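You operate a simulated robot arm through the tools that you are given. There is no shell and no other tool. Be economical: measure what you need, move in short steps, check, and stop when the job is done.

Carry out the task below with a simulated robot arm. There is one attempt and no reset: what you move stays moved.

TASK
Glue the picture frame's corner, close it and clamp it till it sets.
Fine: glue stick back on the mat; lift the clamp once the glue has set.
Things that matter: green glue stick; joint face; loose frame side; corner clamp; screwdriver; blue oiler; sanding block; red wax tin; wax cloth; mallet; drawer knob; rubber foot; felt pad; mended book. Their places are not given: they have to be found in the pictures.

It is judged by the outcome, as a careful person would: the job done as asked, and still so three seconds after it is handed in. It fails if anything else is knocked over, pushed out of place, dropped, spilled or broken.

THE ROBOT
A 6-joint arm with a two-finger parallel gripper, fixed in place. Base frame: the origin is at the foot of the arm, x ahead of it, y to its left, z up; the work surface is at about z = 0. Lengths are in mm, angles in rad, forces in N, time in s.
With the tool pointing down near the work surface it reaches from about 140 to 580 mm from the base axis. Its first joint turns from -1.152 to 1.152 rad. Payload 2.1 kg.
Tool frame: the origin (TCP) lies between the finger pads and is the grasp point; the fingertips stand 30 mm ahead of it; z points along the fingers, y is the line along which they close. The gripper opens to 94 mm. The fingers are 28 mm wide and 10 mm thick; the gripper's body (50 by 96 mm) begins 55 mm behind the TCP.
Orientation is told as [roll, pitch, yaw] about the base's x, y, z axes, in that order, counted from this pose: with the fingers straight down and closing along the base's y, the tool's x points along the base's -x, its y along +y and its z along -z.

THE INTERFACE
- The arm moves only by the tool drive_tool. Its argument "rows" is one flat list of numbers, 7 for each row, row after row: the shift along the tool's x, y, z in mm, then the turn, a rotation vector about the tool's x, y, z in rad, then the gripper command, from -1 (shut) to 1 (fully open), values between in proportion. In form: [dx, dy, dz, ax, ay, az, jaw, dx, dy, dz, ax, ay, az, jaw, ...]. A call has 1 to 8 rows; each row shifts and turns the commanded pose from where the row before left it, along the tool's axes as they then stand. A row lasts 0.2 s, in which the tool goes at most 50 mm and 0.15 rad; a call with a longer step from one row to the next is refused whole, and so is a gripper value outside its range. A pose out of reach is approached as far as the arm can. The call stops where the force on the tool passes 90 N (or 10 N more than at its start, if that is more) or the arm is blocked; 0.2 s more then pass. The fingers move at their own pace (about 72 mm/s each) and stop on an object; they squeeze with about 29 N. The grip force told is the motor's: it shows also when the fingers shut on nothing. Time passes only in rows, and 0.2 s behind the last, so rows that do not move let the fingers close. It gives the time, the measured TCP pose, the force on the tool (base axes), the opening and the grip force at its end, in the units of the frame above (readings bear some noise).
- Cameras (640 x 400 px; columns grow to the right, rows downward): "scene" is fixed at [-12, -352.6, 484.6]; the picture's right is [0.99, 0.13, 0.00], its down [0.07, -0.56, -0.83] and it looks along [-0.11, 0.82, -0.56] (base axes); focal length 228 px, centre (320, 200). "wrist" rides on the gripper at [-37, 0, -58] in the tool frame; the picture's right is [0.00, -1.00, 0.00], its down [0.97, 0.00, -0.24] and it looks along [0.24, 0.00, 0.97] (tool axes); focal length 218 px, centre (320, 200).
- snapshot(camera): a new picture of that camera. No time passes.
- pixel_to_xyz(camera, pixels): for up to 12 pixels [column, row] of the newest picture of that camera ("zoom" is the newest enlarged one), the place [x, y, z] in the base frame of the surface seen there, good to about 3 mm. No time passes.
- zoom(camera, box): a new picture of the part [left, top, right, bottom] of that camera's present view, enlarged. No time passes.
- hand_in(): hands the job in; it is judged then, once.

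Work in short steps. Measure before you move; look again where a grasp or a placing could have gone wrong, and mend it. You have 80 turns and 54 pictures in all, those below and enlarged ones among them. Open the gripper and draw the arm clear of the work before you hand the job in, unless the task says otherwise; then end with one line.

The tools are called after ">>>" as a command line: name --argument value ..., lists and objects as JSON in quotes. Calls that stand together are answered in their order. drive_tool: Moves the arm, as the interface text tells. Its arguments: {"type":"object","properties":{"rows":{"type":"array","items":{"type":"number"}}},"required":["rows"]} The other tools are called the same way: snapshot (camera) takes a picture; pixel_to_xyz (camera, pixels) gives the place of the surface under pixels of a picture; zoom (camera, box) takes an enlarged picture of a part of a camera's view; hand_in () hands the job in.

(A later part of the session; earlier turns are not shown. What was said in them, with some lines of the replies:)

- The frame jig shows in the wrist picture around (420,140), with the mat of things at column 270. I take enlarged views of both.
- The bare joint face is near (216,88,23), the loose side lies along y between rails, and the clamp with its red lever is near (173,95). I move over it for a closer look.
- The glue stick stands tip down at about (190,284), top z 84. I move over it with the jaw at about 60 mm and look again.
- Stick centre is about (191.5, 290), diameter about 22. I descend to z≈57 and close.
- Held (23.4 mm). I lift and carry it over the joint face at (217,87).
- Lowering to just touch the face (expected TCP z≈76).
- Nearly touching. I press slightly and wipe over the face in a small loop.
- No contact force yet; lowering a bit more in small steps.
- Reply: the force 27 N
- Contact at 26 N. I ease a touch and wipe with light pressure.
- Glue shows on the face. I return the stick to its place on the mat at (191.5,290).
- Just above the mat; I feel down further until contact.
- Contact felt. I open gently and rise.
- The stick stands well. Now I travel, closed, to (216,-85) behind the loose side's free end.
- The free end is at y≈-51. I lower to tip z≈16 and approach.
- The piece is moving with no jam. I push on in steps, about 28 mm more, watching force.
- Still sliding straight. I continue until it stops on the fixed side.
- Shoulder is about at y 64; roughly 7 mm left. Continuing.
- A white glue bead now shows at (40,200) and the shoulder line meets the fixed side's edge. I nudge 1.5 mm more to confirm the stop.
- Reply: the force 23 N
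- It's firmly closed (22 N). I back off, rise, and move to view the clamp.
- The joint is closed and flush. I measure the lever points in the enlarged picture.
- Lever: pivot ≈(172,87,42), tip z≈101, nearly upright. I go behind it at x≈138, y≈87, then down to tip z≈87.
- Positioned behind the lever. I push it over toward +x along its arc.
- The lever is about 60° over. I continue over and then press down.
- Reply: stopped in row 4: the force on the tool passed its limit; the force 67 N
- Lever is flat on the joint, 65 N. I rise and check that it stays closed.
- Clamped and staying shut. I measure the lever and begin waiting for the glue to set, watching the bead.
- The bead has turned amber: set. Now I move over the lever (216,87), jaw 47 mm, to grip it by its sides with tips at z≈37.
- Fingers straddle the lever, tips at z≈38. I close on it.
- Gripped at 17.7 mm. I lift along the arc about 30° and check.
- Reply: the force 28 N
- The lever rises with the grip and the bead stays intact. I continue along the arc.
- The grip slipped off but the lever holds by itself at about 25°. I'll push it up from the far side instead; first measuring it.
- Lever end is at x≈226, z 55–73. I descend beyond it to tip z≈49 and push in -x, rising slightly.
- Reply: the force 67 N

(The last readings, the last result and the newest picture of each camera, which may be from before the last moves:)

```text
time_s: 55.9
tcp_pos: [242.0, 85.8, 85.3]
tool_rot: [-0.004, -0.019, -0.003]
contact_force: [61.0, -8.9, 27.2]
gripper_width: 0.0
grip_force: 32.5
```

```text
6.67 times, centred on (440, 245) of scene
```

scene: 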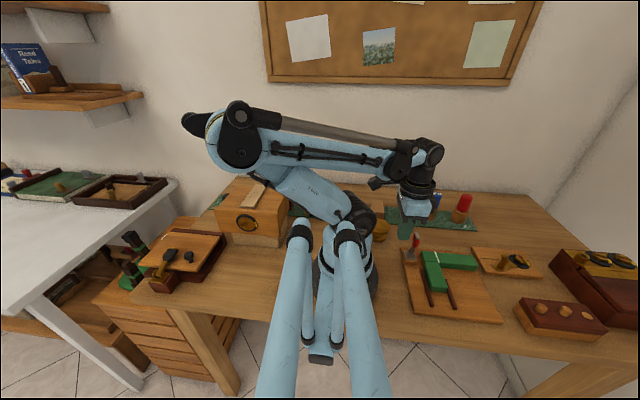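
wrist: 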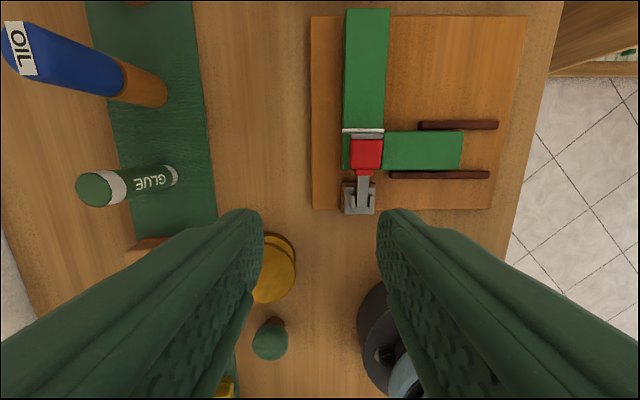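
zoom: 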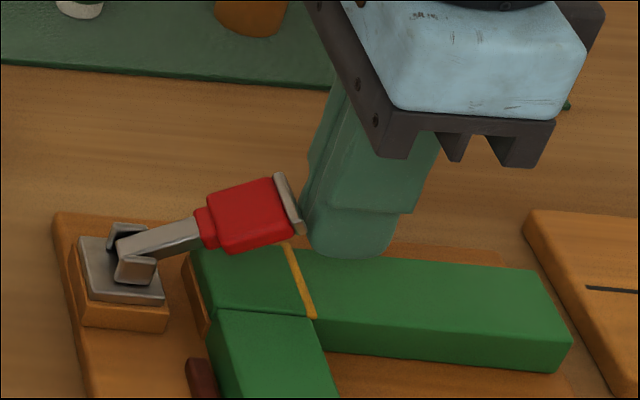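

Pushing straight in jams (61 N) since the force points at the hinge. Keeping that press, I move along the arc, mostly upward, to drag the end up.

>>> drive_tool --rows '[2.2, 0, -5, 0, 0, 0, -1, 2.8, 0, -5, 0, 0, 0, -1, 3.5, 0, -4.5, 0, 0, 0, -1, 0, 0, 0, 0, 0, 0, -1]'

>>> zoom --camera "scene" --box '[395, 215, 485, 275]'

```text
time_s: 56.9
tcp_pos: [227.2, 85.9, 97.9]
tool_rot: [0.0, 0.005, -0.001]
contact_force: [0.1, -0.3, 1.1]
gripper_width: 0.1
grip_force: 33.0
```

```text
6.67 times, centred on (440, 245) of scene
```

zoom: 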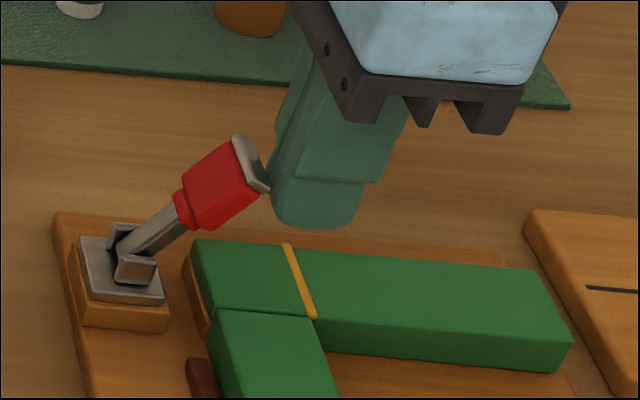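

It worked: lever at about 45° now. I continue along the arc.

>>> drive_tool --rows '[6, 0, -3, 0, 0, 0, -1, 6, 0, -3, 0, 0, 0, -1, 6, 0, -2, 0, 0, 0, -1, 6, 0, -1, 0, 0, 0, -1, 0, 0, 0, 0, 0, 0, -1]'

>>> zoom --camera "scene" --box '[395, 215, 485, 275]'

```text
time_s: 58.1
tcp_pos: [202.1, 84.5, 107.4]
tool_rot: [-0.001, 0.005, -0.001]
contact_force: [1.2, 0.2, 1.0]
gripper_width: 0.2
grip_force: 32.5
```

```text
6.67 times, centred on (440, 245) of scene
```

zoom: 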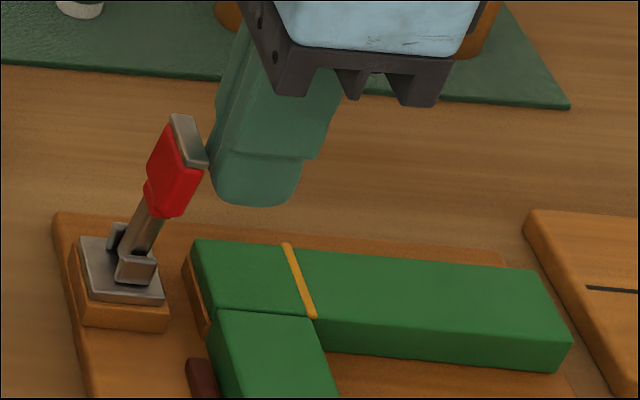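

About 15° short of its original stance; I push about 11 mm more.

>>> drive_tool --rows '[5, 0, 0, 0, 0, 0, -1, 4, 0, 0, 0, 0, 0, -1, 3, 0, 0, 0, 0, 0, -1, 0, 0, 0, 0, 0, 0, -1]'

>>> zoom --camera "scene" --box '[395, 215, 485, 275]'

```text
time_s: 59.1
tcp_pos: [194.7, 86.9, 107.2]
tool_rot: [-0.001, -0.009, -0.003]
contact_force: [37.6, -4.8, -10.1]
gripper_width: 0.0
grip_force: 33.3
```

```text
6.67 times, centred on (440, 245) of scene
```

zoom: 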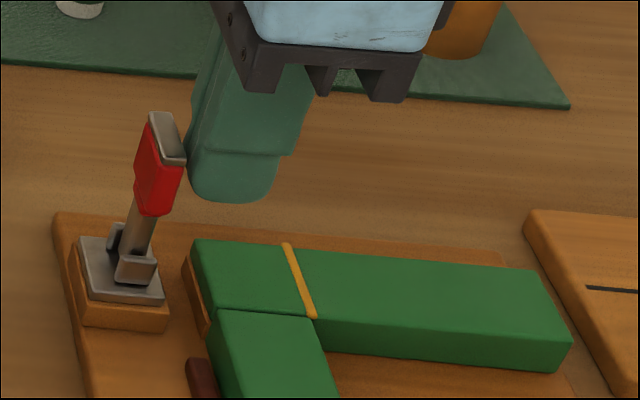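

The lever is back at its open stop (37 N). I back away in +x, rise clear and open.

>>> drive_tool --rows '[-10, 0, 0, 0, 0, 0, -1, -25, 0, -5, 0, 0, 0, -1, 0, 0, -40, 0, 0, 0, -1, 0, 0, -45, 0, 0, 0, 0.5, 0, 0, -45, 0, 0, 0, 1, 0, 30, -20, 0, 0, 0, 1, 0, 30, 0, 0, 0, 0, 1, 0, 0, 0, 0, 0, 0, 1]'

>>> snapshot --camera "scene"

>>> snapshot --camera "wrist"

>>> zoom --camera "scene" --box '[380, 180, 540, 330]'

```text
time_s: 60.9
tcp_pos: [226.8, 145.5, 263.3]
tool_rot: [-0.002, 0.005, -0.002]
contact_force: [0.4, -0.3, -1.0]
gripper_width: 93.8
grip_force: 0.0
```

```text
14 pictures are left
```

scene: 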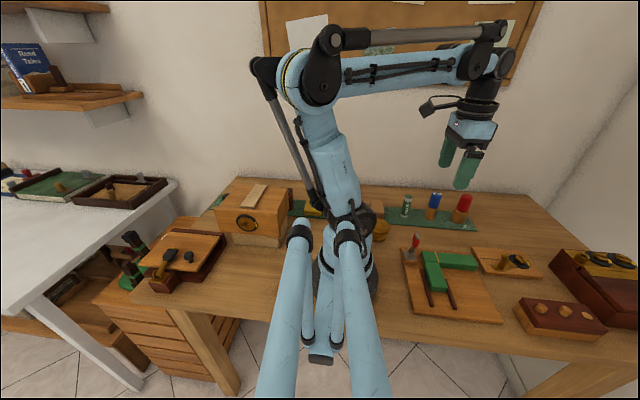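

```text
13 pictures are left
```

wrist: 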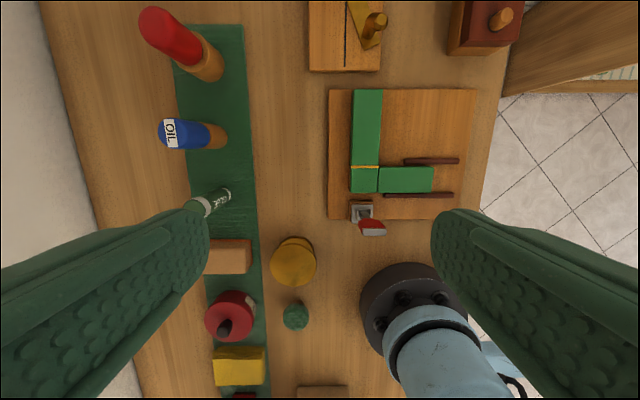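

```text
2.67 times, centred on (460, 255) of scene
```

zoom: 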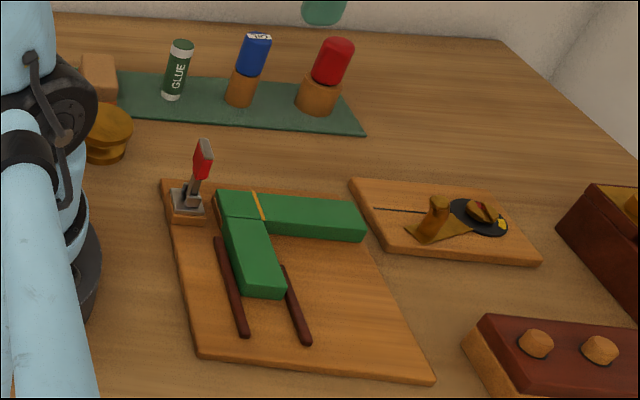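

The corner is glued, closed and set, the clamp is lifted, the stick is on the mat, and everything else is in place. The arm is clear, so I hand in.

>>> hand_in

```text
The job is handed in.
```

The frame corner is glued, closed and set: I clamped it until the glue bead turned amber. The clamp is lifted again, the glue stick is back on the mat, and the job is handed in.
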